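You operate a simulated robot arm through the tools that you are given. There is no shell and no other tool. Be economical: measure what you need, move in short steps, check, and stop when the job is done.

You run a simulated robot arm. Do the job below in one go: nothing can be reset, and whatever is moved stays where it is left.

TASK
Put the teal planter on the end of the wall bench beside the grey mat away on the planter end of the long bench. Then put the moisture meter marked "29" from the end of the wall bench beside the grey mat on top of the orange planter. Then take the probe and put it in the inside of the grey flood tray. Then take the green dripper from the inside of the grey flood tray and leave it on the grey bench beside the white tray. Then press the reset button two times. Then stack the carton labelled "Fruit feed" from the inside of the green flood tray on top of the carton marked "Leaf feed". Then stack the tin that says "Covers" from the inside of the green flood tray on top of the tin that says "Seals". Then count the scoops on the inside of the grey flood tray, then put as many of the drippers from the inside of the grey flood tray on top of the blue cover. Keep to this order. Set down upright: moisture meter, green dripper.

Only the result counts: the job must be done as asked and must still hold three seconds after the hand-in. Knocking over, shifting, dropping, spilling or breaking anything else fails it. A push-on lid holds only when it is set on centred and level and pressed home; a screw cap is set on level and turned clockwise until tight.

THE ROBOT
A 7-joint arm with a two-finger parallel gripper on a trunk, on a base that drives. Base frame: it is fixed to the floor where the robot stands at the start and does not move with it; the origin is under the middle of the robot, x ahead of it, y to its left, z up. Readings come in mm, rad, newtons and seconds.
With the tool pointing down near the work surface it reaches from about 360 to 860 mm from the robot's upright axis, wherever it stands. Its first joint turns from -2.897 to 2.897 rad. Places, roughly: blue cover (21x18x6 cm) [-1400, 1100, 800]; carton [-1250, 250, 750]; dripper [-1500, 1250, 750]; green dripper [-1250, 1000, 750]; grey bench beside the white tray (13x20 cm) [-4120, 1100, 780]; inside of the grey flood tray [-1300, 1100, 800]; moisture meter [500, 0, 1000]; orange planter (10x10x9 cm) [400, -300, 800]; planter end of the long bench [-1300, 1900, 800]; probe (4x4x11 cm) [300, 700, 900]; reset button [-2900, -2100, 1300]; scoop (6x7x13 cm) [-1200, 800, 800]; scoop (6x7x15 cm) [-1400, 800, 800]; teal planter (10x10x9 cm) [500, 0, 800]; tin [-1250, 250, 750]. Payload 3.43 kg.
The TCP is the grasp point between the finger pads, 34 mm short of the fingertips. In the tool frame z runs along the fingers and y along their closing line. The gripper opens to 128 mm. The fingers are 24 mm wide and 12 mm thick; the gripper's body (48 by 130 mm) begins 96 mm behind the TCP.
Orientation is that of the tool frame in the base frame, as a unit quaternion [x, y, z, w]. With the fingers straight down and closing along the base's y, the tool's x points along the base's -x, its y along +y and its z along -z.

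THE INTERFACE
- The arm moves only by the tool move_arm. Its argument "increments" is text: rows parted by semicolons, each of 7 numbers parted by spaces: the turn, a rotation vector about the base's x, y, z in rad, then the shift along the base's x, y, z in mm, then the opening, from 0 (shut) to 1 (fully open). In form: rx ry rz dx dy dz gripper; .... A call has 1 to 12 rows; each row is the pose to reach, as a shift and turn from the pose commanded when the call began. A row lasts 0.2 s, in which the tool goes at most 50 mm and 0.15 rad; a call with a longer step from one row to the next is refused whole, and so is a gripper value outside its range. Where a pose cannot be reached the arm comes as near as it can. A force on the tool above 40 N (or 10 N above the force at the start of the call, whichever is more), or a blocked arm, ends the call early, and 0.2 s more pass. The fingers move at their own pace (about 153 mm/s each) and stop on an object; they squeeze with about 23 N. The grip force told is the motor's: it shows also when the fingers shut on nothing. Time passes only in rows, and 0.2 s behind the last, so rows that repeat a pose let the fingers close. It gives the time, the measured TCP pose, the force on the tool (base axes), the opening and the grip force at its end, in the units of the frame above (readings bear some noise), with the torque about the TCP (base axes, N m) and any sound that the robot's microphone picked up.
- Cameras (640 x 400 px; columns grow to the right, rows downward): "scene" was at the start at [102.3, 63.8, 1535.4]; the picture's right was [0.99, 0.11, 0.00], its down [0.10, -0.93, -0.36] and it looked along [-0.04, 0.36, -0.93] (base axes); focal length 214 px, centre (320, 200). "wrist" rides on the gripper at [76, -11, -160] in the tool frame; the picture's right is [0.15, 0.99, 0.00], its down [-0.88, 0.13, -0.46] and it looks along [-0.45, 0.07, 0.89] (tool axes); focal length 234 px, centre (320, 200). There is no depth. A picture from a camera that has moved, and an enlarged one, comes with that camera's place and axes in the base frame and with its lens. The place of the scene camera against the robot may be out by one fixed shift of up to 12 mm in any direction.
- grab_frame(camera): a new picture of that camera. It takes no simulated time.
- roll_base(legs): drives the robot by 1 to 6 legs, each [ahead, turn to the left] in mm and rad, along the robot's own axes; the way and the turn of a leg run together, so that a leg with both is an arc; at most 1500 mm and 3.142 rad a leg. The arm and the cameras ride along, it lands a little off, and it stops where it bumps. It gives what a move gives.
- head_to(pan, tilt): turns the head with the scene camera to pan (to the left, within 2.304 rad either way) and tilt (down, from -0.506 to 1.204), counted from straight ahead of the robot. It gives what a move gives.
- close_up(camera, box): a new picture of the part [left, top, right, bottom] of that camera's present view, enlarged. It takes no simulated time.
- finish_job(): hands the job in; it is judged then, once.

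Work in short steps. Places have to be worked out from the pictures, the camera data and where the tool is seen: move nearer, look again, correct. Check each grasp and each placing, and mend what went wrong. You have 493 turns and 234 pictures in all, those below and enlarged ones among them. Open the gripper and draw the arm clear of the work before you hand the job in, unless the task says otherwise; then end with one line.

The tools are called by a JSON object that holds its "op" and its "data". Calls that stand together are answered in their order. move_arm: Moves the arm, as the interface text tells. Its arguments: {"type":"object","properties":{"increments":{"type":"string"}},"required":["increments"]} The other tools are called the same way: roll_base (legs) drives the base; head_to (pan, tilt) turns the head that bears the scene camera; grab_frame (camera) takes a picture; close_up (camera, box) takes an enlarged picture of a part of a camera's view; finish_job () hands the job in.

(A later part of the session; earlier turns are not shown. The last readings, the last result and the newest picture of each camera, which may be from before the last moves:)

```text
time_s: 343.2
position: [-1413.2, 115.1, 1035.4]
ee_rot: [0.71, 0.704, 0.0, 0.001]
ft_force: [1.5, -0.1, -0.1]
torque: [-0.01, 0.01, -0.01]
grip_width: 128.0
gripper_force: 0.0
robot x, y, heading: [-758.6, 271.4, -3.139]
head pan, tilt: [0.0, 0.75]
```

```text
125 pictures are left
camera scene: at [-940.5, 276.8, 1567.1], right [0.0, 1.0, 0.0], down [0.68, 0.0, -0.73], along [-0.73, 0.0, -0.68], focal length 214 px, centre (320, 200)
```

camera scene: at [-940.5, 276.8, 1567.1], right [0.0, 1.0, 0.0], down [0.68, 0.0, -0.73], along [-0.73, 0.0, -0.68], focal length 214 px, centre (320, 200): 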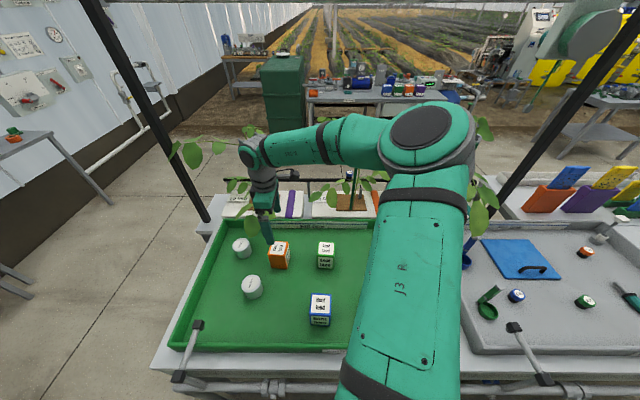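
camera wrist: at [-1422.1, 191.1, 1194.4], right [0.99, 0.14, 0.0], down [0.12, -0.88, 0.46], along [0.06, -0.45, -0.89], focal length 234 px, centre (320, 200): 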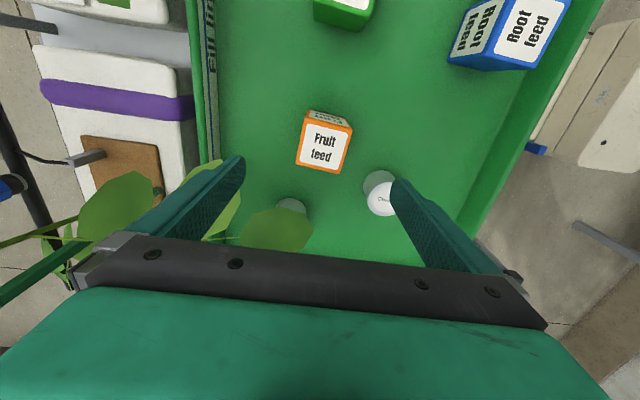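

Leaves are close to the far finger; I narrow the opening and look again.

{"op": "move_arm", "data": {"increments": "0 0 0 2 -2 0 0.66; 0 0 0 2 -2 0 0.66; 0 0 0 2 -2 0 0.66"}}

{"op": "grab_frame", "data": {"camera": "wrist"}}

{"op": "close_up", "data": {"camera": "scene", "box": [160, 120, 360, 300]}}

```text
time_s: 344.0
position: [-1410.7, 111.7, 1034.9]
ee_rot: [0.709, 0.705, 0.0, 0.0]
ft_force: [-0.6, -0.4, 0.5]
torque: [-0.01, 0.0, 0.02]
grip_width: 84.1
gripper_force: 0.2
robot x, y, heading: [-753.4, 268.5, -3.14]
head pan, tilt: [0.0, 0.75]
```

```text
124 pictures are left
camera wrist: at [-1419.9, 187.9, 1194.3], right [0.99, 0.14, 0.0], down [0.13, -0.88, 0.46], along [0.06, -0.45, -0.89], focal length 234 px, centre (320, 200)
```

wrist: 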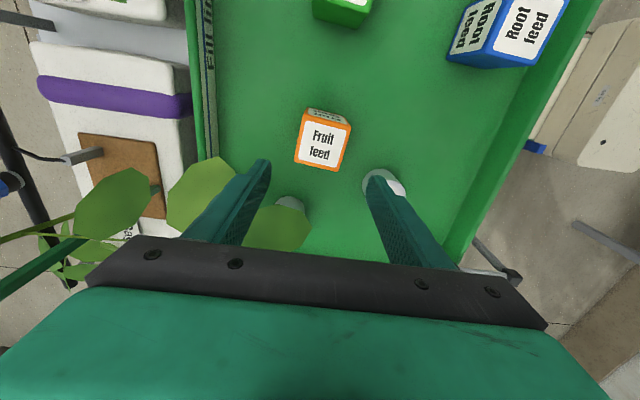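

```text
2.22 times, centred on (260, 210) of scene
camera zoom: at [-940.5, 276.8, 1567.1], right [0.0, 1.0, 0.0], down [0.68, 0.0, -0.73], along [-0.73, 0.0, -0.68], focal length 477 px, centre (453, 178)
```

zoom: 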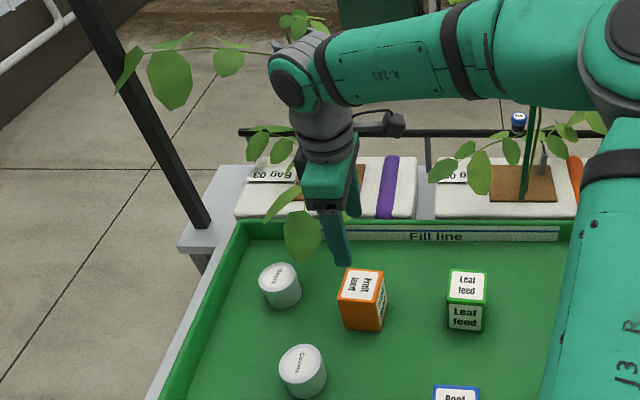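

{"op": "move_arm", "data": {"increments": "0 0 0 3 2 -45 0.62; 0 0 0 3 2 -90 0.62; 0 0 0 3 2 -130 0.62; 0 0 0 3 2 -165 0.62; 0 0 0 3 2 -172 0.62; 0 0 0 3 2 -172 0.5; 0 0 0 3 2 -172 0.3; 0 0 0 3 2 -172 0; 0 0 0 3 2 -172 0; 0 0 0 3 2 -172 0"}}

{"op": "grab_frame", "data": {"camera": "wrist"}}

{"op": "close_up", "data": {"camera": "scene", "box": [160, 140, 360, 310]}}

```text
time_s: 346.2
position: [-1406.2, 112.7, 861.6]
ee_rot: [0.709, 0.705, 0.0, -0.001]
ft_force: [-0.6, -0.2, 0.6]
torque: [-0.05, 0.07, -0.02]
grip_width: 67.2
gripper_force: 22.8
robot x, y, heading: [-756.7, 272.0, -3.135]
head pan, tilt: [0.0, 0.75]
```

```text
122 pictures are left
camera wrist: at [-1416.9, 189.1, 1021.8], right [0.99, 0.14, 0.0], down [0.13, -0.88, 0.46], along [0.06, -0.45, -0.89], focal length 234 px, centre (320, 200)
```

wrist: 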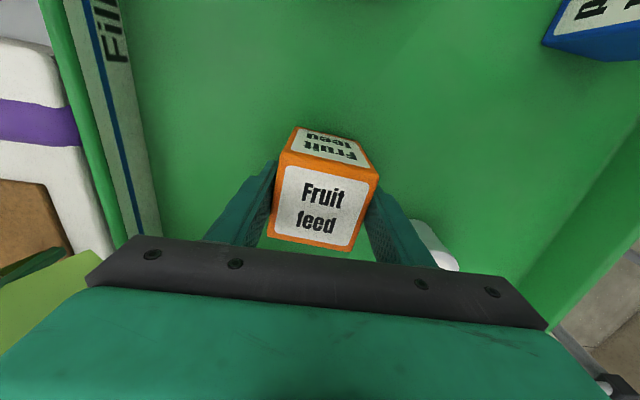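

```text
2.35 times, centred on (260, 225) of scene
camera zoom: at [-940.6, 276.8, 1567.1], right [0.0, 1.0, 0.0], down [0.68, 0.0, -0.73], along [-0.73, 0.0, -0.68], focal length 505 px, centre (461, 141)
```

zoom: 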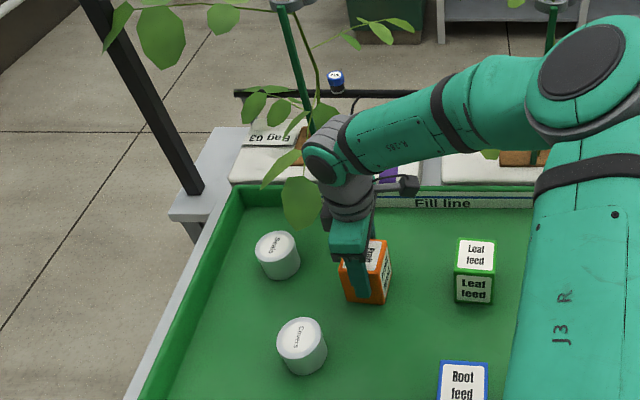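

Gripped at 67 mm. Lift and move over the Leaf feed carton.

{"op": "move_arm", "data": {"increments": "0 0 0 0 0 40 0; 0 0 0 0 0 85 0; 0 0 0 0 0 130 0; 0 0 0 0 20 165 0; 0 0 0 0 65 170 0; 0 0 0 0 110 170 0; 0 0 0 -2 150 170 0; 0 0 0 -4 175 170 0; 0 0 0 -4 175 170 0; 0 0 0 -4 175 170 0"}}

{"op": "grab_frame", "data": {"camera": "wrist"}}

{"op": "close_up", "data": {"camera": "scene", "box": [220, 140, 420, 290]}}

```text
time_s: 348.4
position: [-1406.8, 283.5, 1017.5]
ee_rot: [0.709, 0.706, 0.0, 0.013]
ft_force: [0.0, 0.7, -2.9]
torque: [0.0, 0.0, -0.03]
grip_width: 67.2
gripper_force: 22.9
robot x, y, heading: [-759.1, 268.3, -3.139]
head pan, tilt: [0.0, 0.75]
```

```text
120 pictures are left
camera wrist: at [-1419.4, 362.7, 1175.6], right [0.99, 0.14, 0.02], down [0.12, -0.87, 0.47], along [0.08, -0.47, -0.88], focal length 234 px, centre (320, 200)
```

wrist: 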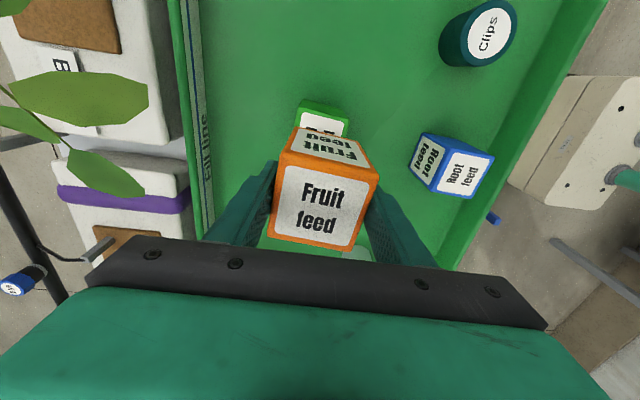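

```text
2.67 times, centred on (320, 215) of scene
camera zoom: at [-940.6, 276.8, 1567.1], right [0.0, 1.0, 0.0], down [0.68, 0.0, -0.73], along [-0.73, 0.0, -0.68], focal length 572 px, centre (320, 160)
```

zoom: 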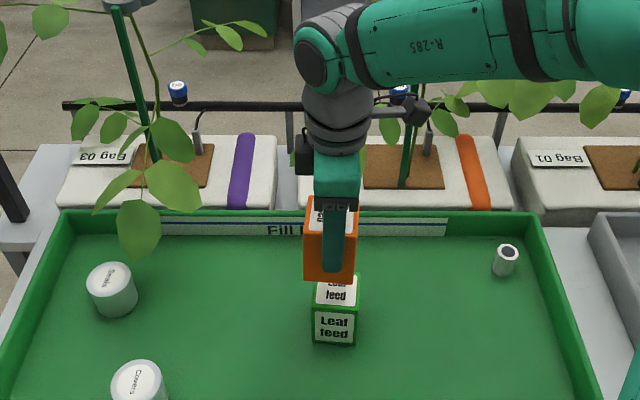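

Relative to Leaf feed, the held carton needs about +10 mm in y; x matches. I shift and descend to just above.

{"op": "move_arm", "data": {"increments": "0 0 0 0 5 -10 0; 0 0 0 0 10 -25 0; 0 0 0 0 10 -40 0; 0 0 0 0 10 -45 0; 0 0 0 0 10 -45 0"}}

{"op": "close_up", "data": {"camera": "scene", "box": [270, 180, 390, 280]}}

{"op": "grab_frame", "data": {"camera": "wrist"}}

```text
time_s: 349.6
position: [-1411.1, 296.9, 986.3]
ee_rot: [0.709, 0.705, 0.0, -0.001]
ft_force: [-0.2, 0.0, -3.2]
torque: [-0.01, -0.02, 0.01]
grip_width: 67.1
gripper_force: 22.5
robot x, y, heading: [-758.2, 268.0, -3.14]
head pan, tilt: [0.0, 0.75]
```

```text
4.00 times, centred on (330, 230) of scene
camera zoom: at [-940.6, 276.8, 1567.1], right [0.0, 1.0, 0.0], down [0.68, 0.0, -0.73], along [-0.73, 0.0, -0.68], focal length 858 px, centre (280, 80)
```

zoom: 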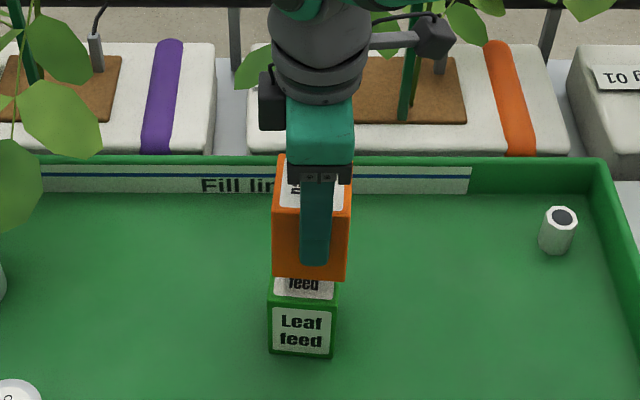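

```text
117 pictures are left
camera wrist: at [-1420.3, 373.1, 1146.9], right [0.99, 0.14, 0.0], down [0.13, -0.88, 0.45], along [0.06, -0.45, -0.89], focal length 234 px, centre (320, 200)
```

wrist: 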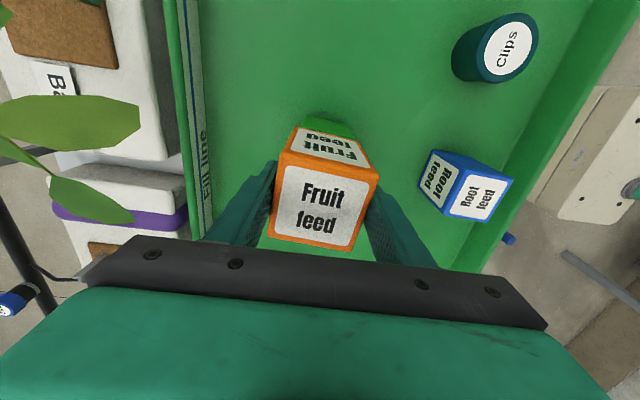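

Shift y by -6 mm, then descend to contact.

{"op": "move_arm", "data": {"increments": "0 0 0 0 -6 0 0; 0 0 0 0 -6 -10 0; 0 0 0 0 -6 -18 0; 0 0 0 0 -6 -23 0; 0 0 0 0 -6 -26 0; 0 0 0 0 -6 -29 0; 0 0 0 0 -6 -32 0; 0 0 0 0 -6 -35 0; 0 0 0 0 -6 -35 0"}}

```text
time_s: 351.6
position: [-1412.9, 292.2, 953.6]
ee_rot: [0.709, 0.705, -0.001, -0.001]
ft_force: [-0.4, -3.8, 22.0]
torque: [0.09, -0.37, -0.27]
grip_width: 65.5
gripper_force: 22.8
robot x, y, heading: [-755.5, 266.4, -3.144]
head pan, tilt: [0.0, 0.75]
```

Contact. Ease off and check alignment before release.

{"op": "move_arm", "data": {"increments": "0 0 0 0 0 1 0; 0 0 0 0 0 1 0"}}

{"op": "close_up", "data": {"camera": "scene", "box": [270, 180, 390, 280]}}

```text
time_s: 352.2
position: [-1411.5, 291.7, 952.4]
ee_rot: [0.709, 0.705, 0.0, 0.0]
ft_force: [-4.5, -3.6, 11.5]
torque: [-0.14, 0.26, -0.01]
grip_width: 65.0
gripper_force: 23.0
robot x, y, heading: [-753.3, 270.4, -3.138]
head pan, tilt: [0.0, 0.75]
```

```text
4.00 times, centred on (330, 230) of scene
camera zoom: at [-940.4, 276.7, 1567.2], right [0.0, 1.0, 0.0], down [0.68, 0.0, -0.73], along [-0.73, 0.0, -0.68], focal length 858 px, centre (280, 80)
```

zoom: 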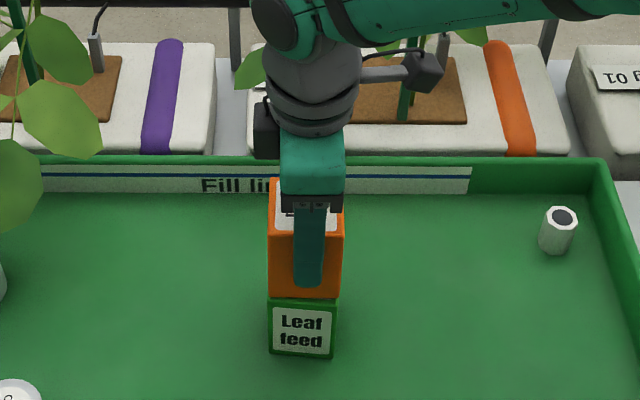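

Well aligned. Release and rise straight up.

{"op": "move_arm", "data": {"increments": "0 0 0 0 0 0 0.53; 0 0 0 0 0 0 0.58; 0 0 0 0 0 0 0.66; 0 0 0 0 0 0 0.66; 0 0 0 0 0 30 0.66; 0 0 0 0 0 70 0.66; 0 0 0 0 0 110 0.66; 0 0 0 0 0 130 0.66; 0 0 0 0 0 130 0.66"}}

{"op": "grab_frame", "data": {"camera": "wrist"}}

{"op": "close_up", "data": {"camera": "scene", "box": [180, 180, 400, 330]}}

```text
time_s: 354.2
position: [-1406.0, 286.6, 1062.8]
ee_rot: [0.708, 0.706, 0.003, 0.02]
ft_force: [0.2, 0.1, -0.6]
torque: [0.01, 0.02, -0.01]
grip_width: 84.7
gripper_force: 0.1
robot x, y, heading: [-753.0, 271.1, -3.141]
head pan, tilt: [0.0, 0.75]
```

```text
115 pictures are left
camera wrist: at [-1421.0, 367.1, 1220.1], right [0.99, 0.14, 0.03], down [0.11, -0.87, 0.48], along [0.09, -0.47, -0.88], focal length 234 px, centre (320, 200)
```

wrist: 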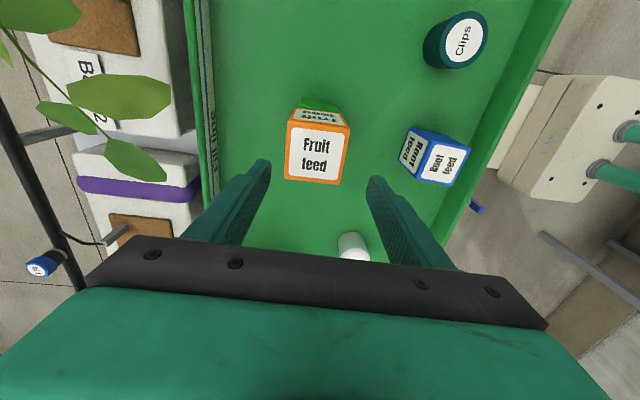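

```text
2.67 times, centred on (290, 255) of scene
camera zoom: at [-940.5, 276.8, 1567.1], right [0.0, 1.0, 0.0], down [0.68, 0.0, -0.73], along [-0.73, 0.0, -0.68], focal length 572 px, centre (400, 53)
```

zoom: 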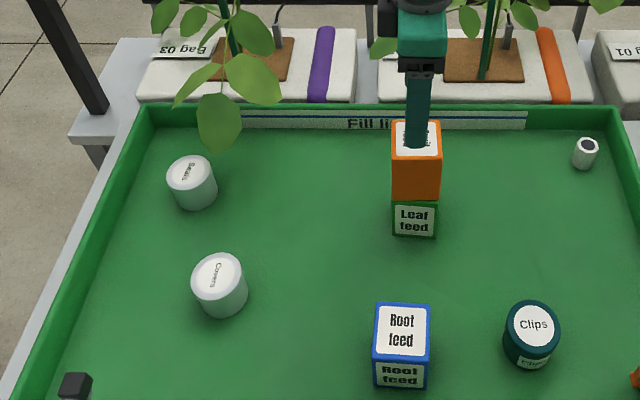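

Stacked. Now I read the tin labels.

{"op": "close_up", "data": {"camera": "scene", "box": [230, 230, 290, 310]}}

```text
5.00 times, centred on (260, 270) of scene
camera zoom: at [-940.5, 276.8, 1567.1], right [0.0, 1.0, 0.0], down [0.68, 0.0, -0.73], along [-0.73, 0.0, -0.68], focal length 1072 px, centre (620, -150)
```

zoom: 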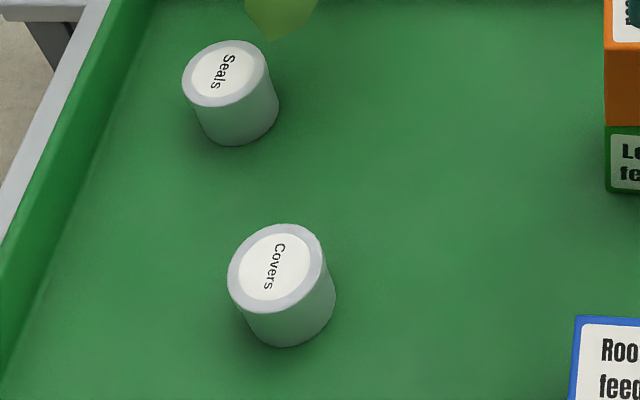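

Covers at about (-1293,26), Seals at (-1458,-54), tops ≈833. I rotate the gripper back (closing along y) and move above Covers.

{"op": "move_arm", "data": {"increments": "0 0 0.143 10 -24 0 0.8; 0 0 0.286 20 -48 0 1; 0 0 0.429 30 -72 0 1; 0 0 0.572 40 -96 0 1; 0 0 0.715 50 -120 -5 1; 0 0 0.858 60 -144 -10 1; 0 0 1.001 70 -168 -20 1; 0 0 1.144 80 -192 -30 1; 0 0 1.287 90 -216 -40 1; 0 0 1.43 100 -240 -55 1; 0 0 1.571 113 -261 -70 1; 0 0 1.571 113 -261 -70 1"}}

{"op": "grab_frame", "data": {"camera": "wrist"}}

```text
time_s: 356.8
position: [-1296.8, 31.0, 1015.0]
ee_rot: [0.002, 1.0, 0.0, 0.0]
ft_force: [-0.6, 0.6, 0.6]
torque: [0.03, 0.03, 0.0]
grip_width: 127.8
gripper_force: 0.0
robot x, y, heading: [-757.0, 268.5, -3.141]
head pan, tilt: [0.0, 0.75]
```

```text
112 pictures are left
camera wrist: at [-1371.9, 20.6, 1174.6], right [-0.14, 0.99, 0.0], down [0.88, 0.13, 0.46], along [0.45, 0.07, -0.89], focal length 234 px, centre (320, 200)
```

wrist: 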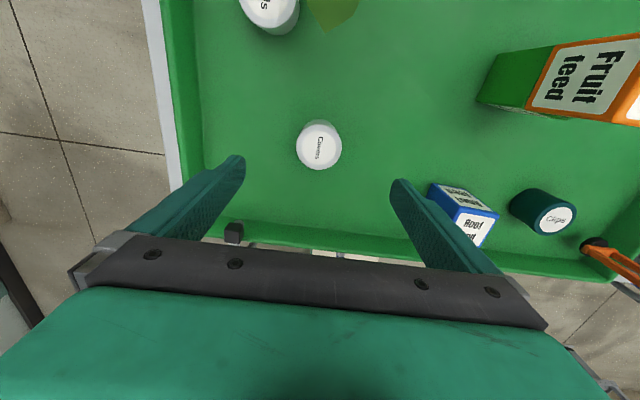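

Covers centre (-1288,32), top ≈838. Descend to z≈828 and grip.

{"op": "move_arm", "data": {"increments": "0 0 0 5 1 -45 0.9; 0 0 0 8 1 -90 0.8; 0 0 0 8 1 -135 0.75; 0 0 0 8 1 -170 0.75; 0 0 0 8 1 -183 0.75; 0 0 0 8 1 -187 0.75; 0 0 0 8 1 -187 0.5; 0 0 0 8 1 -187 0.3; 0 0 0 8 1 -187 0; 0 0 0 8 1 -187 0; 0 0 0 8 1 -187 0"}}

{"op": "grab_frame", "data": {"camera": "wrist"}}

```text
time_s: 359.2
position: [-1288.5, 29.6, 826.4]
ee_rot: [0.003, 1.0, -0.001, 0.0]
ft_force: [-0.2, 0.2, 0.2]
torque: [-0.01, -0.01, -0.02]
grip_width: 64.6
gripper_force: 22.5
robot x, y, heading: [-754.1, 269.1, -3.139]
head pan, tilt: [0.0, 0.75]
```

```text
111 pictures are left
camera wrist: at [-1363.4, 20.3, 985.6], right [-0.14, 0.99, 0.0], down [0.88, 0.13, 0.46], along [0.45, 0.06, -0.89], focal length 234 px, centre (320, 200)
```

wrist: 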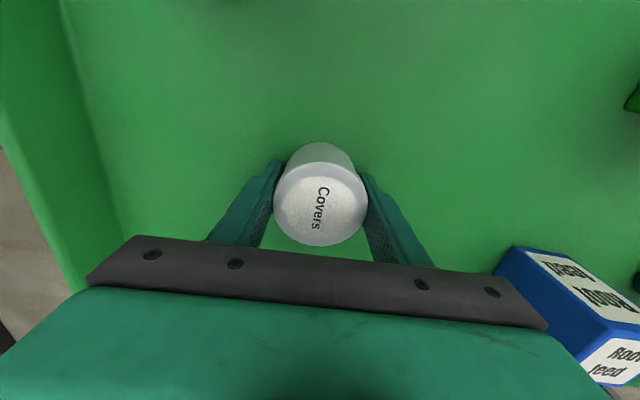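

Gripped. Lift and move partway, viewing the Seals tin from the wrist.

{"op": "move_arm", "data": {"increments": "0 0 0 0 0 45 0; 0 0 0 0 0 90 0; 0 0 0 0 0 130 0; 0 0 0 -20 -10 140 0; 0 0 0 -55 -25 140 0; 0 0 0 -75 -35 140 0; 0 0 0 -75 -35 140 0; 0 0 0 -75 -35 140 0"}}

{"op": "grab_frame", "data": {"camera": "wrist"}}

{"op": "close_up", "data": {"camera": "scene", "box": [200, 160, 340, 290]}}

```text
time_s: 361.0
position: [-1367.1, -2.8, 966.5]
ee_rot: [0.003, 1.0, 0.0, -0.001]
ft_force: [-0.4, -0.1, -0.6]
torque: [-0.02, 0.01, -0.03]
grip_width: 64.3
gripper_force: 22.5
robot x, y, heading: [-758.3, 268.2, -3.141]
head pan, tilt: [0.0, 0.75]
```

```text
110 pictures are left
camera wrist: at [-1442.7, -13.7, 1124.8], right [-0.14, 0.99, 0.0], down [0.88, 0.13, 0.46], along [0.45, 0.06, -0.89], focal length 234 px, centre (320, 200)
```

wrist: 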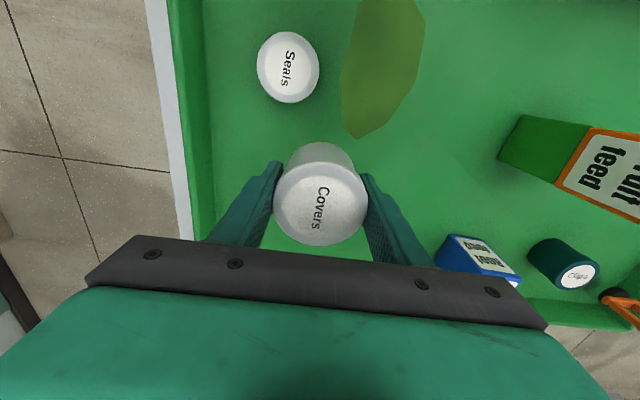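

```text
3.08 times, centred on (270, 225) of scene
camera zoom: at [-940.5, 276.7, 1567.1], right [0.0, 1.0, 0.0], down [0.68, 0.0, -0.73], along [-0.73, 0.0, -0.68], focal length 660 px, centre (474, 123)
```

zoom: 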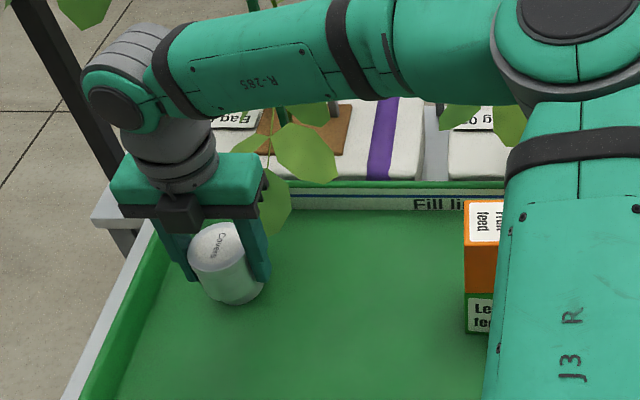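

Seals top centre at (-1450.5,-51). Move over it at height.

{"op": "move_arm", "data": {"increments": "0 0 0 -30 -20 0 0; 0 0 0 -60 -38 0 0; 0 0 0 -86 -49 0 0; 0 0 0 -86 -49 -30 0; 0 0 0 -86 -49 -55 0; 0 0 0 -86 -49 -55 0; 0 0 0 -86 -49 -55 0"}}

{"op": "grab_frame", "data": {"camera": "wrist"}}

{"op": "close_up", "data": {"camera": "scene", "box": [210, 180, 310, 270]}}

```text
time_s: 362.6
position: [-1453.7, -50.5, 910.8]
ee_rot: [0.002, 1.0, 0.0, 0.0]
ft_force: [0.0, 0.1, -1.0]
torque: [-0.01, 0.01, -0.01]
grip_width: 64.4
gripper_force: 23.5
robot x, y, heading: [-756.7, 269.4, -3.14]
head pan, tilt: [0.0, 0.75]
```

```text
108 pictures are left
camera wrist: at [-1528.8, -60.8, 1070.2], right [-0.14, 0.99, 0.0], down [0.88, 0.13, 0.46], along [0.45, 0.06, -0.89], focal length 234 px, centre (320, 200)
```

wrist: 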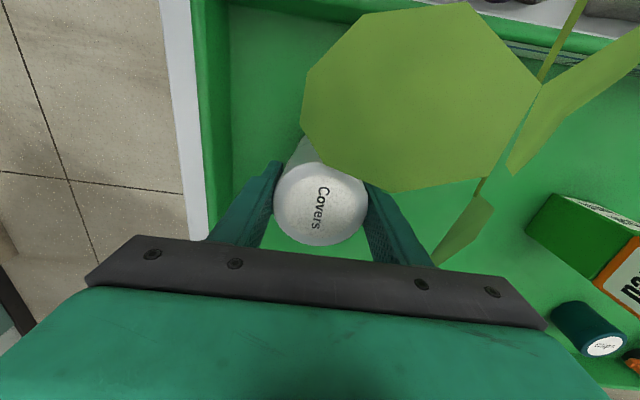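

```text
4.44 times, centred on (260, 225) of scene
camera zoom: at [-940.6, 276.7, 1567.1], right [0.0, 1.0, 0.0], down [0.68, 0.0, -0.73], along [-0.73, 0.0, -0.68], focal length 953 px, centre (587, 89)
```

zoom: 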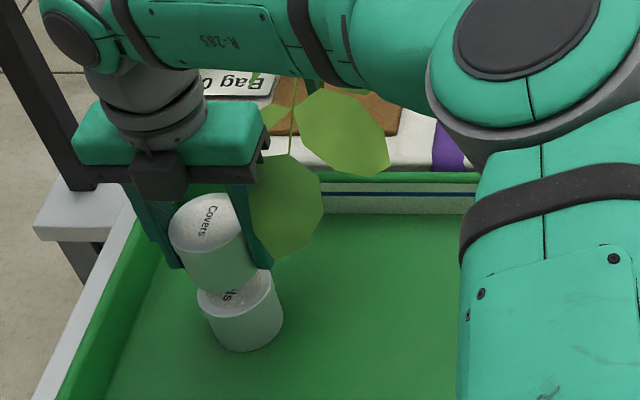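

Alignment is close; shift +3 mm in x and descend to contact.

{"op": "move_arm", "data": {"increments": "0 0 0 3 1 -10 0; 0 0 0 3 1 -18 0; 0 0 0 3 1 -22 0; 0 0 0 3 1 -25 0; 0 0 0 3 1 -28 0; 0 0 0 3 1 -31 0; 0 0 0 3 1 -34 0; 0 0 0 3 1 -34 0"}}

```text
time_s: 364.1
position: [-1449.9, -51.1, 882.9]
ee_rot: [0.003, 1.0, -0.002, -0.003]
ft_force: [1.1, 0.0, 9.5]
torque: [0.37, -0.06, -0.02]
grip_width: 64.0
gripper_force: 23.1
robot x, y, heading: [-758.9, 273.0, -3.139]
head pan, tilt: [0.0, 0.75]
stopped in row 7: the force on the tool passed its limit at 46 N (the readings are from after the stop); the commanded pose is now the measured one
```

{"op": "close_up", "data": {"camera": "scene", "box": [210, 190, 310, 280]}}

```text
4.44 times, centred on (260, 235) of scene
camera zoom: at [-940.2, 276.9, 1567.2], right [0.0, 1.0, 0.0], down [0.68, 0.0, -0.73], along [-0.73, 0.0, -0.68], focal length 953 px, centre (587, 44)
```

zoom: 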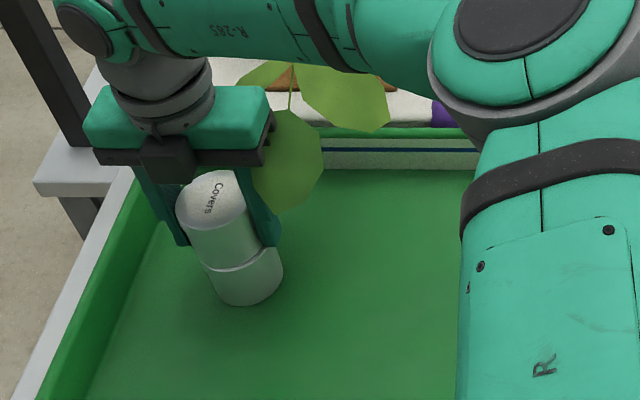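

Seated and aligned. Release slowly and rise.

{"op": "move_arm", "data": {"increments": "0 0 0 0 0 0 0.52; 0 0 0 0 0 0 0.56; 0 0 0 0 0 0 0.62; 0 0 0 0 0 0 0.62; 0 0 0 0 0 30 0.62; 0 0 0 0 0 70 0.62; 0 0 0 10 5 110 0.62; 0 0 0 40 20 130 0.62; 0 0 0 80 50 140 0.62; 0 0 0 115 80 145 0.62; 0 0 0 115 80 145 0.62"}}

{"op": "grab_frame", "data": {"camera": "wrist"}}

{"op": "close_up", "data": {"camera": "scene", "box": [200, 190, 400, 320]}}

```text
refused: row 9 steps farther than a row can; nothing moved
```

```text
105 pictures are left
camera wrist: at [-1524.7, -60.9, 1042.8], right [-0.14, 0.99, 0.0], down [0.88, 0.13, 0.45], along [0.45, 0.06, -0.89], focal length 234 px, centre (320, 200)
```

wrist: 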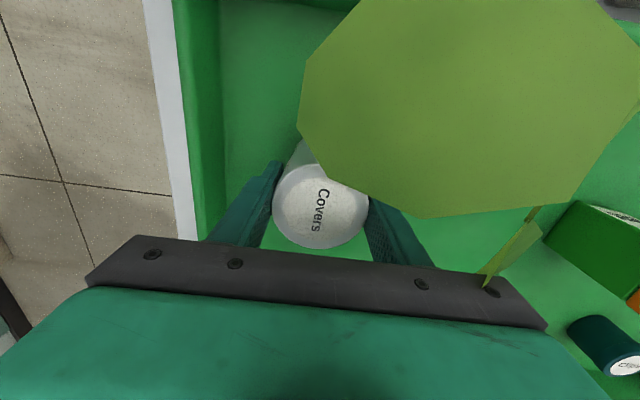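

```text
3.08 times, centred on (300, 255) of scene
camera zoom: at [-940.2, 276.9, 1567.2], right [0.0, 1.0, 0.0], down [0.68, 0.0, -0.73], along [-0.73, 0.0, -0.68], focal length 660 px, centre (382, 31)
```

zoom: 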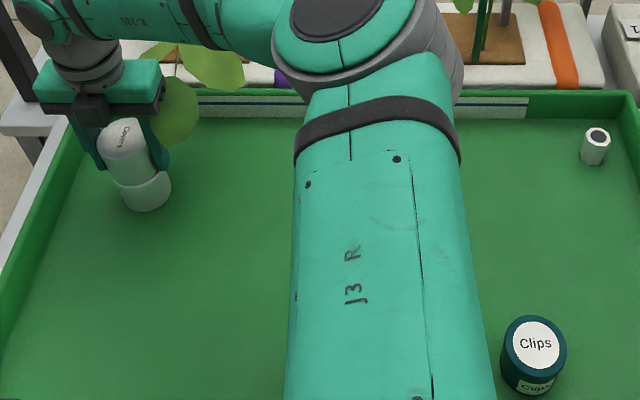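

{"op": "move_arm", "data": {"increments": "0 0 0 0 0 0 0.52; 0 0 0 0 0 0 0.56; 0 0 0 0 0 0 0.62; 0 0 0 0 0 0 0.62; 0 0 0 0 0 30 0.62; 0 0 0 0 0 70 0.62; 0 0 0 10 5 105 0.62; 0 0 0 30 20 130 0.62; 0 0 0 60 45 140 0.62; 0 0 0 95 70 145 0.62; 0 0 0 115 80 145 0.62; 0 0 0 115 80 145 0.62"}}

{"op": "grab_frame", "data": {"camera": "wrist"}}

{"op": "close_up", "data": {"camera": "scene", "box": [200, 190, 400, 320]}}

```text
time_s: 366.7
position: [-1334.5, 28.1, 1027.7]
ee_rot: [0.004, 1.0, -0.001, -0.002]
ft_force: [0.2, 0.4, -0.6]
torque: [0.0, 0.0, 0.0]
grip_width: 79.3
gripper_force: 0.1
robot x, y, heading: [-755.7, 266.8, -3.14]
head pan, tilt: [0.0, 0.75]
```

```text
103 pictures are left
camera wrist: at [-1409.7, 18.5, 1186.5], right [-0.14, 0.99, 0.0], down [0.88, 0.12, 0.45], along [0.45, 0.06, -0.89], focal length 234 px, centre (320, 200)
```

wrist: 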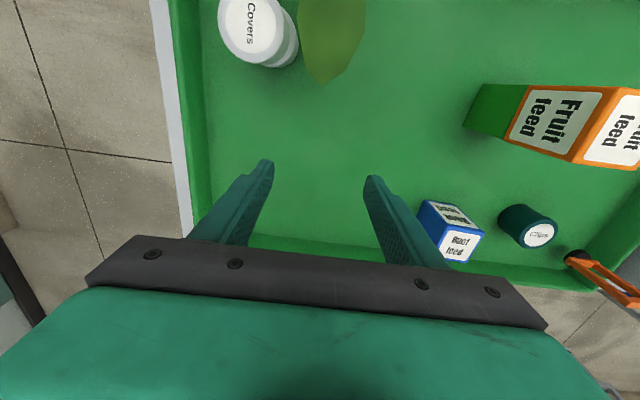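

```text
3.08 times, centred on (300, 255) of scene
camera zoom: at [-940.5, 276.7, 1567.1], right [0.0, 1.0, 0.0], down [0.68, 0.0, -0.73], along [-0.73, 0.0, -0.68], focal length 660 px, centre (382, 31)
```

zoom: 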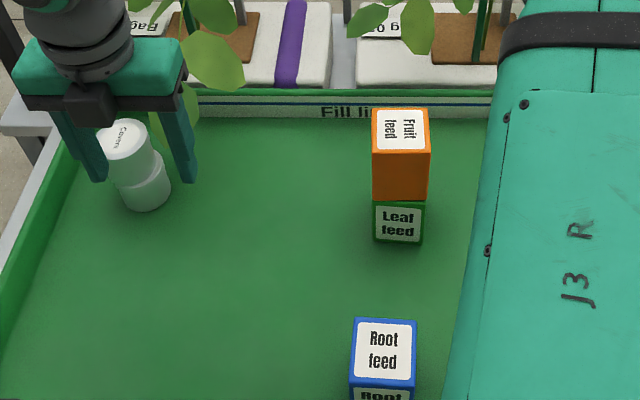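

Both stacks are good. I draw the arm in and move the base along to the grey tray.

{"op": "move_arm", "data": {"increments": "0 0 0 20 35 15 0.62; 0 0 0 40 75 30 0.62; 0 0 0 60 115 45 0.62; 0 0 0 85 155 60 0.7; 0 0 0 110 190 75 0.8; 0 0 0 125 225 75 1; 0 0 0 135 240 75 1; 0 0 0 135 240 75 1"}}

{"op": "roll_base", "data": {"legs": [[-150, 0], [0, -1.571], [880, 0], [0, 1.571], [110, 0]]}}

{"op": "grab_frame", "data": {"camera": "scene"}}

```text
time_s: 368.5
position: [-1196.8, 268.9, 1101.3]
ee_rot: [0.002, 1.0, -0.007, 0.0]
ft_force: [0.6, 0.6, -0.4]
torque: [0.0, 0.02, 0.02]
grip_width: 128.0
gripper_force: 0.1
robot x, y, heading: [-759.6, 271.3, -3.143]
head pan, tilt: [0.0, 0.75]
```

```text
time_s: 383.5
position: [-1184.1, 1140.4, 1103.3]
ee_rot: [-0.008, 1.0, -0.007, 0.0]
ft_force: [-0.3, -0.8, 0.6]
torque: [0.03, 0.05, 0.01]
grip_width: 127.7
gripper_force: 0.1
robot x, y, heading: [-743.0, 1151.6, -3.119]
head pan, tilt: [0.0, 0.75]
```

```text
101 pictures are left
camera scene: at [-927.0, 1154.6, 1567.2], right [-0.02, 1.0, 0.0], down [0.68, 0.01, -0.73], along [-0.73, -0.01, -0.68], focal length 214 px, centre (320, 200)
```

scene: 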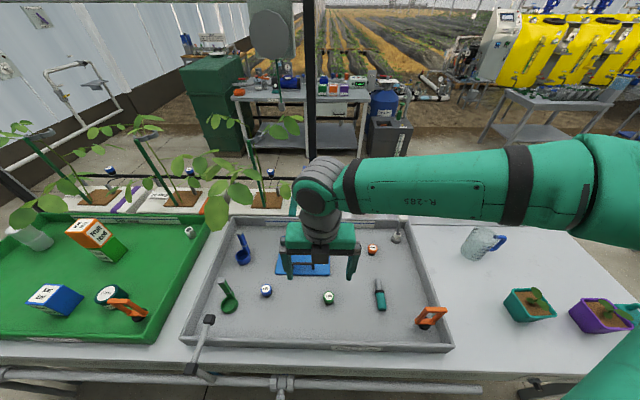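

{"op": "close_up", "data": {"camera": "scene", "box": [190, 210, 450, 355]}}

{"op": "grab_frame", "data": {"camera": "wrist"}}

```text
2.46 times, centred on (320, 282) of scene
camera zoom: at [-927.0, 1154.6, 1567.2], right [-0.02, 1.0, 0.0], down [0.68, 0.01, -0.73], along [-0.73, -0.01, -0.68], focal length 528 px, centre (320, -3)
```

zoom: 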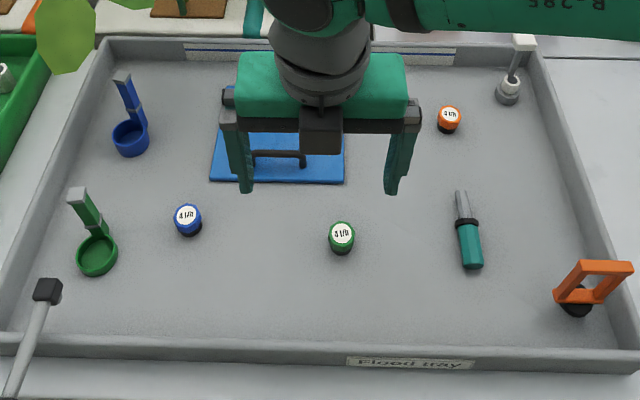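

```text
99 pictures are left
camera wrist: at [-1259.6, 1131.2, 1262.3], right [-0.16, 0.99, -0.01], down [0.88, 0.15, 0.45], along [0.45, 0.06, -0.89], focal length 234 px, centre (320, 200)
```

wrist: 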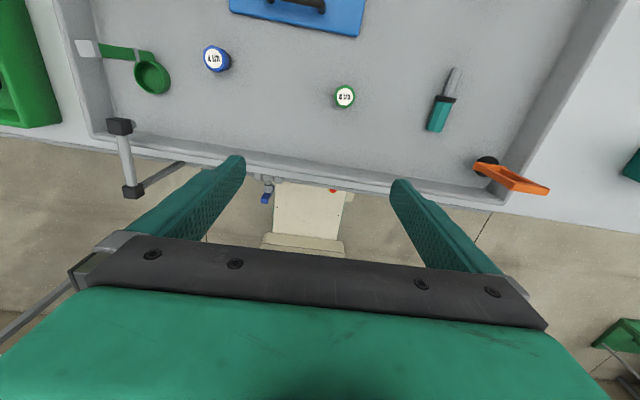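

Two scoops, so two drippers go on the cover: the blue and the orange one. Blue at (-1262,953), top ≈830. I move above it.

{"op": "move_arm", "data": {"increments": "0 0 0 -15 -35 -20 0.8; 0 0 0 -30 -70 -40 0.6; 0 0 0 -45 -105 -60 0.6; 0 0 0 -60 -140 -80 0.6; 0 0 0 -72 -170 -110 0.6; 0 0 0 -78 -188 -143 0.6; 0 0 0 -78 -188 -143 0.6; 0 0 0 -78 -188 -143 0.6"}}

{"op": "grab_frame", "data": {"camera": "wrist"}}

```text
time_s: 385.3
position: [-1262.1, 950.8, 961.0]
ee_rot: [-0.008, 1.0, -0.006, 0.0]
ft_force: [-0.7, -0.7, 0.4]
torque: [-0.01, -0.02, -0.03]
grip_width: 76.6
gripper_force: 0.0
robot x, y, heading: [-745.9, 1151.8, -3.123]
head pan, tilt: [0.0, 0.75]
```

```text
98 pictures are left
camera wrist: at [-1337.4, 941.7, 1120.8], right [-0.16, 0.99, -0.01], down [0.88, 0.15, 0.45], along [0.45, 0.06, -0.89], focal length 234 px, centre (320, 200)
```

wrist: 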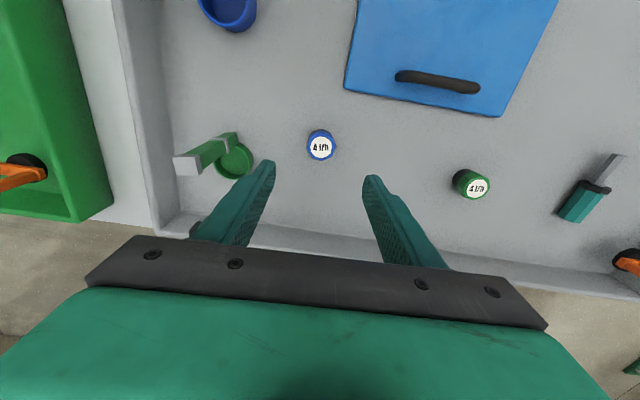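

{"op": "move_arm", "data": {"increments": "0.012 0 0 -3 0 -40 0.6; 0.012 0 0 -3 0 -85 0.6; 0.012 0 0 -3 0 -120 0.6; 0.012 0 0 -3 0 -134 0.6; 0.012 0 0 -3 0 -134 0.4; 0.012 0 0 -3 0 -134 0.2; 0.012 0 0 -3 0 -134 0; 0.012 0 0 -3 0 -134 0; 0.012 0 0 -3 0 -134 0"}}

{"op": "grab_frame", "data": {"camera": "wrist"}}

```text
time_s: 387.3
position: [-1265.1, 950.8, 827.5]
ee_rot: [-0.007, 1.0, -0.001, 0.0]
ft_force: [-0.1, -0.3, -0.4]
torque: [-0.01, -0.01, 0.02]
grip_width: 35.4
gripper_force: 22.8
robot x, y, heading: [-744.8, 1150.5, -3.118]
head pan, tilt: [0.0, 0.75]
```

```text
97 pictures are left
camera wrist: at [-1339.6, 940.2, 986.0], right [-0.16, 0.99, 0.0], down [0.88, 0.14, 0.46], along [0.45, 0.07, -0.89], focal length 234 px, centre (320, 200)
```

wrist: 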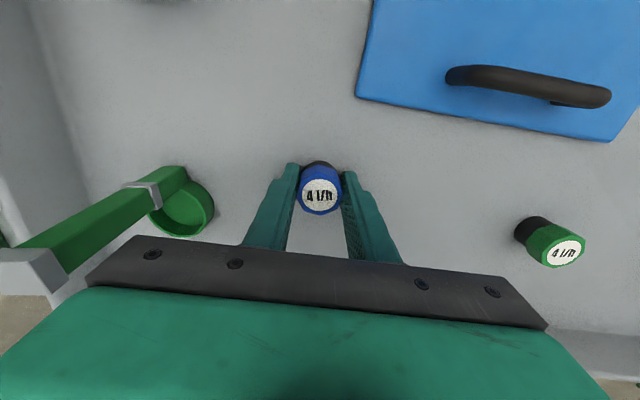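

Gripped. Lift and carry over the back half of the blue cover.

{"op": "move_arm", "data": {"increments": "0 0 0 0 0 40 0; 0 0 0 0 0 85 0; 0 0 0 -10 0 115 0; 0 0 0 -50 10 120 0; 0 0 0 -90 30 120 0; 0 0 0 -130 55 120 0; 0 0 0 -165 75 120 0; 0 0 0 -177 80 120 0; 0 0 0 -177 80 120 0; 0 0 0 -177 80 120 0"}}

{"op": "grab_frame", "data": {"camera": "wrist"}}

{"op": "close_up", "data": {"camera": "scene", "box": [220, 190, 380, 300]}}

```text
time_s: 389.5
position: [-1441.6, 1030.3, 946.0]
ee_rot: [-0.007, 1.0, 0.0, 0.0]
ft_force: [-0.2, -0.4, 0.2]
torque: [0.0, 0.02, 0.0]
grip_width: 35.3
gripper_force: 23.6
robot x, y, heading: [-741.4, 1151.3, -3.124]
head pan, tilt: [0.0, 0.75]
```

```text
96 pictures are left
camera wrist: at [-1516.7, 1020.1, 1105.2], right [-0.16, 0.99, 0.0], down [0.88, 0.14, 0.46], along [0.45, 0.07, -0.89], focal length 234 px, centre (320, 200)
```

wrist: 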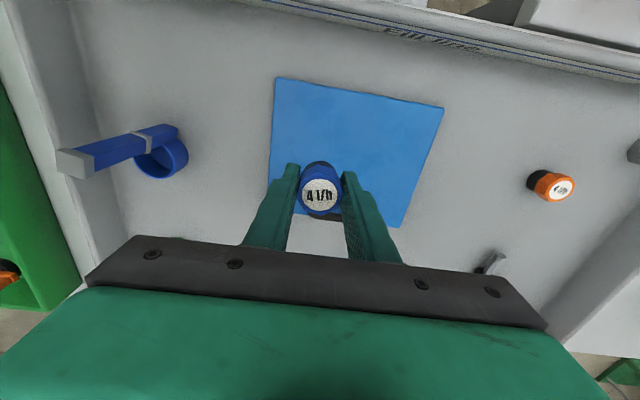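

```text
3.64 times, centred on (300, 245) of scene
camera zoom: at [-927.4, 1154.7, 1567.1], right [-0.02, 1.0, 0.0], down [0.68, 0.01, -0.73], along [-0.73, -0.01, -0.68], focal length 780 px, centre (393, 36)
```

zoom: 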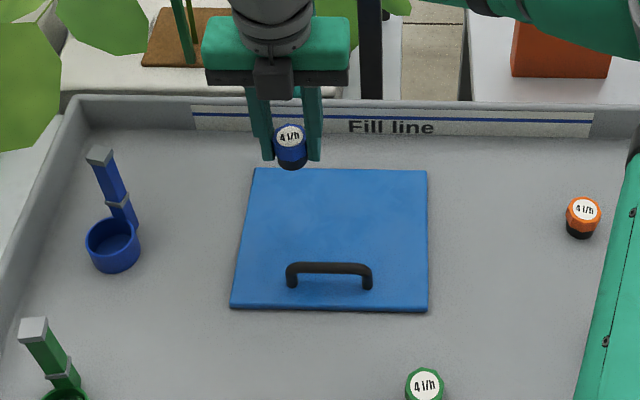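

The dripper is over the plate's free back area. Lower to contact.

{"op": "move_arm", "data": {"increments": "0 0 0 0 0 -40 0; 0 0 0 0 0 -75 0; 0 0 0 0 0 -90 0; 0 0 0 0 0 -97 0; 0 0 0 0 0 -101 0; 0 0 0 0 0 -104 0; 0 0 0 0 0 -107 0; 0 0 0 0 0 -110 0; 0 0 0 0 0 -110 0"}}

```text
time_s: 391.5
position: [-1443.4, 1033.0, 838.3]
ee_rot: [-0.007, 1.0, 0.0, -0.001]
ft_force: [2.3, 0.9, 23.0]
torque: [0.03, -0.15, -0.01]
grip_width: 35.3
gripper_force: 23.4
robot x, y, heading: [-744.2, 1147.3, -3.117]
head pan, tilt: [0.0, 0.75]
```

Contact. Release and rise.

{"op": "move_arm", "data": {"increments": "0 0 0 0 0 1 0; 0 0 0 0 0 1 0.3; 0 0 0 0 0 1 0.45; 0 0 0 0 0 1 0.5; 0 0 0 0 0 1 0.5; 0 0 0 0 0 35 0.5; 0 0 0 0 0 80 0.5; 0 0 0 0 0 120 0.5; 0 0 0 0 0 120 0.5"}}

{"op": "grab_frame", "data": {"camera": "wrist"}}

```text
time_s: 393.5
position: [-1440.9, 1030.1, 954.5]
ee_rot: [-0.007, 1.0, -0.001, 0.001]
ft_force: [-0.5, -0.7, -0.3]
torque: [0.03, -0.02, 0.0]
grip_width: 64.1
gripper_force: 0.0
robot x, y, heading: [-742.8, 1149.7, -3.122]
head pan, tilt: [0.0, 0.75]
```

```text
94 pictures are left
camera wrist: at [-1515.9, 1019.0, 1114.1], right [-0.16, 0.99, 0.0], down [0.88, 0.14, 0.46], along [0.45, 0.07, -0.89], focal length 234 px, centre (320, 200)
```

wrist: 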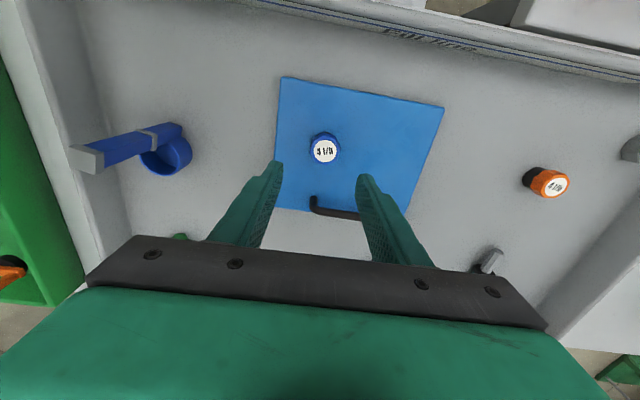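

Blue dripper stands on the cover. Next, above the orange dripper.

{"op": "move_arm", "data": {"increments": "0 0 0 0 45 0 0.5; 0 0 0 0 90 0 0.6; 0 0 0 0 135 0 0.6; 0 0 0 0 180 0 0.6; 0 0 0 0 225 0 0.6; 0 0 0 0 270 0 0.6; 0 0 0 0 316 0 0.6; 0 0 0 0 316 0 0.6; 0 0 0 0 316 0 0.6"}}

{"op": "grab_frame", "data": {"camera": "wrist"}}

```text
time_s: 395.5
position: [-1445.1, 1348.1, 955.2]
ee_rot: [-0.006, 1.0, 0.0, 0.0]
ft_force: [0.4, 0.1, 0.3]
torque: [-0.03, -0.01, 0.0]
grip_width: 76.9
gripper_force: 0.1
robot x, y, heading: [-744.1, 1150.6, -3.123]
head pan, tilt: [0.0, 0.75]
```

```text
93 pictures are left
camera wrist: at [-1519.9, 1336.4, 1114.7], right [-0.16, 0.99, 0.0], down [0.88, 0.14, 0.46], along [0.45, 0.07, -0.89], focal length 234 px, centre (320, 200)
```

wrist: 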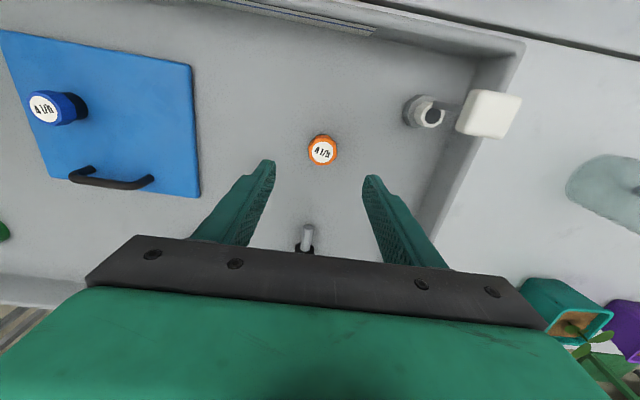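

{"op": "move_arm", "data": {"increments": "0 0 0 2 2 -40 0.6; 0 0 0 2 2 -80 0.6; 0 0 0 2 2 -115 0.6; 0 0 0 2 2 -127 0.6; 0 0 0 2 2 -127 0.4; 0 0 0 2 2 -127 0.2; 0 0 0 2 2 -127 0; 0 0 0 2 2 -127 0; 0 0 0 2 2 -127 0"}}

{"op": "grab_frame", "data": {"camera": "wrist"}}

```text
time_s: 397.5
position: [-1442.2, 1350.2, 829.0]
ee_rot: [-0.008, 1.0, -0.001, 0.0]
ft_force: [-0.3, 0.4, 0.2]
torque: [-0.03, -0.01, 0.02]
grip_width: 35.7
gripper_force: 23.5
robot x, y, heading: [-741.0, 1152.1, -3.12]
head pan, tilt: [0.0, 0.75]
```

```text
92 pictures are left
camera wrist: at [-1516.7, 1339.6, 988.6], right [-0.16, 0.99, 0.0], down [0.88, 0.14, 0.46], along [0.45, 0.07, -0.89], focal length 234 px, centre (320, 200)
```

wrist: 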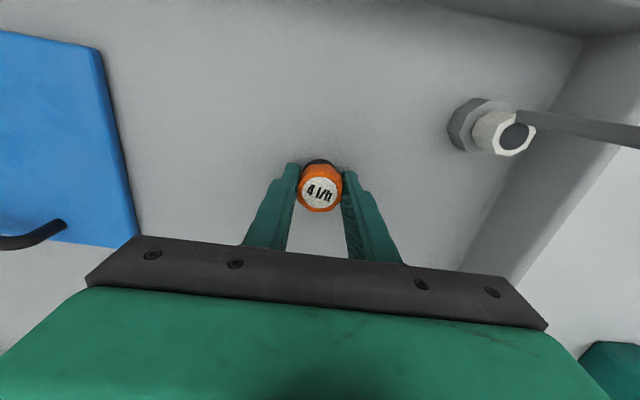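

Gripped. Lift, carry to y≈1122 on the cover, and hover.

{"op": "move_arm", "data": {"increments": "0 0 0 0 0 40 0; 0 0 0 0 0 80 0; 0 0 0 0 -15 110 0; 0 0 0 0 -60 115 0; 0 0 0 0 -105 115 0; 0 0 0 0 -150 115 0; 0 0 0 0 -195 115 0; 0 0 0 0 -228 115 0; 0 0 0 0 -228 75 0; 0 0 0 0 -228 55 0; 0 0 0 0 -228 55 0"}}

{"op": "grab_frame", "data": {"camera": "wrist"}}

```text
time_s: 399.9
position: [-1441.8, 1123.6, 882.6]
ee_rot: [-0.008, 1.0, -0.001, 0.001]
ft_force: [0.3, 0.4, -0.4]
torque: [-0.03, -0.04, -0.02]
grip_width: 35.3
gripper_force: 22.5
robot x, y, heading: [-743.0, 1151.3, -3.123]
head pan, tilt: [0.0, 0.75]
```

```text
91 pictures are left
camera wrist: at [-1516.5, 1112.4, 1042.6], right [-0.16, 0.99, 0.0], down [0.88, 0.14, 0.46], along [0.45, 0.07, -0.89], focal length 234 px, centre (320, 200)
```

wrist: 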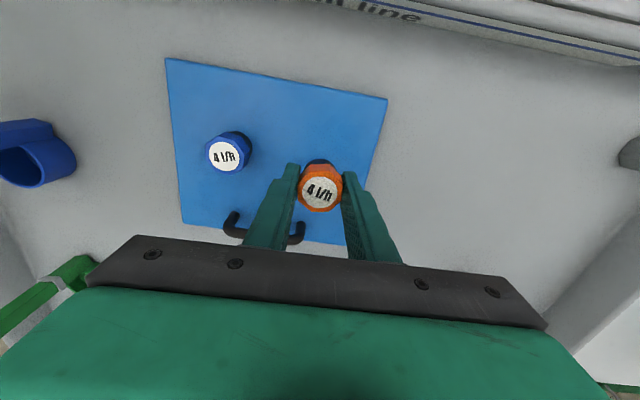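

{"op": "move_arm", "data": {"increments": "0 0 0 0 0 -20 0; 0 0 0 0 0 -33 0; 0 0 0 0 0 -37 0; 0 0 0 0 0 -40 0; 0 0 0 0 0 -43 0; 0 0 0 0 0 -45 0; 0 0 0 0 0 -45 0"}}

```text
time_s: 401.5
position: [-1440.7, 1122.3, 838.9]
ee_rot: [-0.008, 1.0, 0.0, -0.002]
ft_force: [3.9, 0.7, 22.1]
torque: [0.08, -0.19, 0.06]
grip_width: 35.2
gripper_force: 22.6
robot x, y, heading: [-743.0, 1150.4, -3.122]
head pan, tilt: [0.0, 0.75]
```

Contact (22 N). Release and rise.

{"op": "move_arm", "data": {"increments": "0 0 0 0 0 1 0; 0 0 0 0 0 1 0.3; 0 0 0 0 0 1 0.45; 0 0 0 0 0 1 0.5; 0 0 0 0 0 1 0.5; 0 0 0 0 0 35 0.5; 0 0 0 0 0 80 0.5; 0 0 0 0 0 125 0.5; 0 0 0 20 0 170 0.5; 0 0 0 60 0 195 0.5; 0 0 0 105 0 210 0.5; 0 0 0 150 0 220 0.5"}}

{"op": "grab_frame", "data": {"camera": "scene"}}

{"op": "grab_frame", "data": {"camera": "wrist"}}

```text
time_s: 404.1
position: [-1293.2, 1122.5, 1061.0]
ee_rot: [-0.007, 1.0, -0.001, 0.0]
ft_force: [-0.2, -0.3, -0.1]
torque: [-0.02, -0.03, 0.03]
grip_width: 64.0
gripper_force: 0.1
robot x, y, heading: [-741.7, 1151.8, -3.121]
head pan, tilt: [0.0, 0.75]
```

```text
90 pictures are left
camera scene: at [-927.7, 1154.7, 1567.1], right [-0.02, 1.0, 0.0], down [0.68, 0.01, -0.73], along [-0.73, -0.01, -0.68], focal length 214 px, centre (320, 200)
```

scene: 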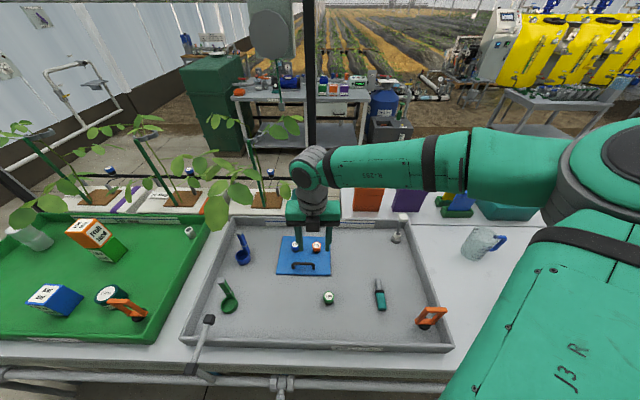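

```text
89 pictures are left
camera wrist: at [-1367.0, 1111.0, 1220.7], right [-0.16, 0.99, 0.0], down [0.88, 0.14, 0.46], along [0.45, 0.07, -0.89], focal length 234 px, centre (320, 200)
```

wrist: 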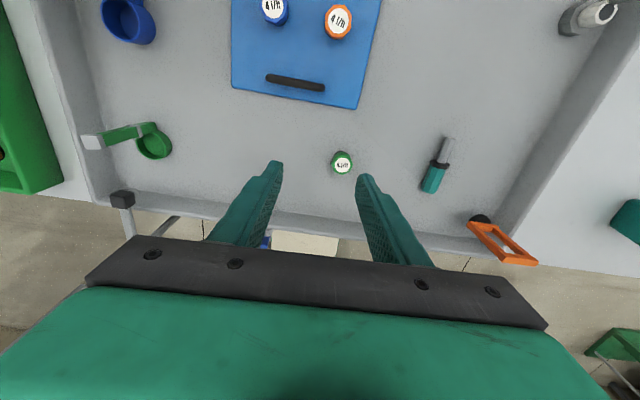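

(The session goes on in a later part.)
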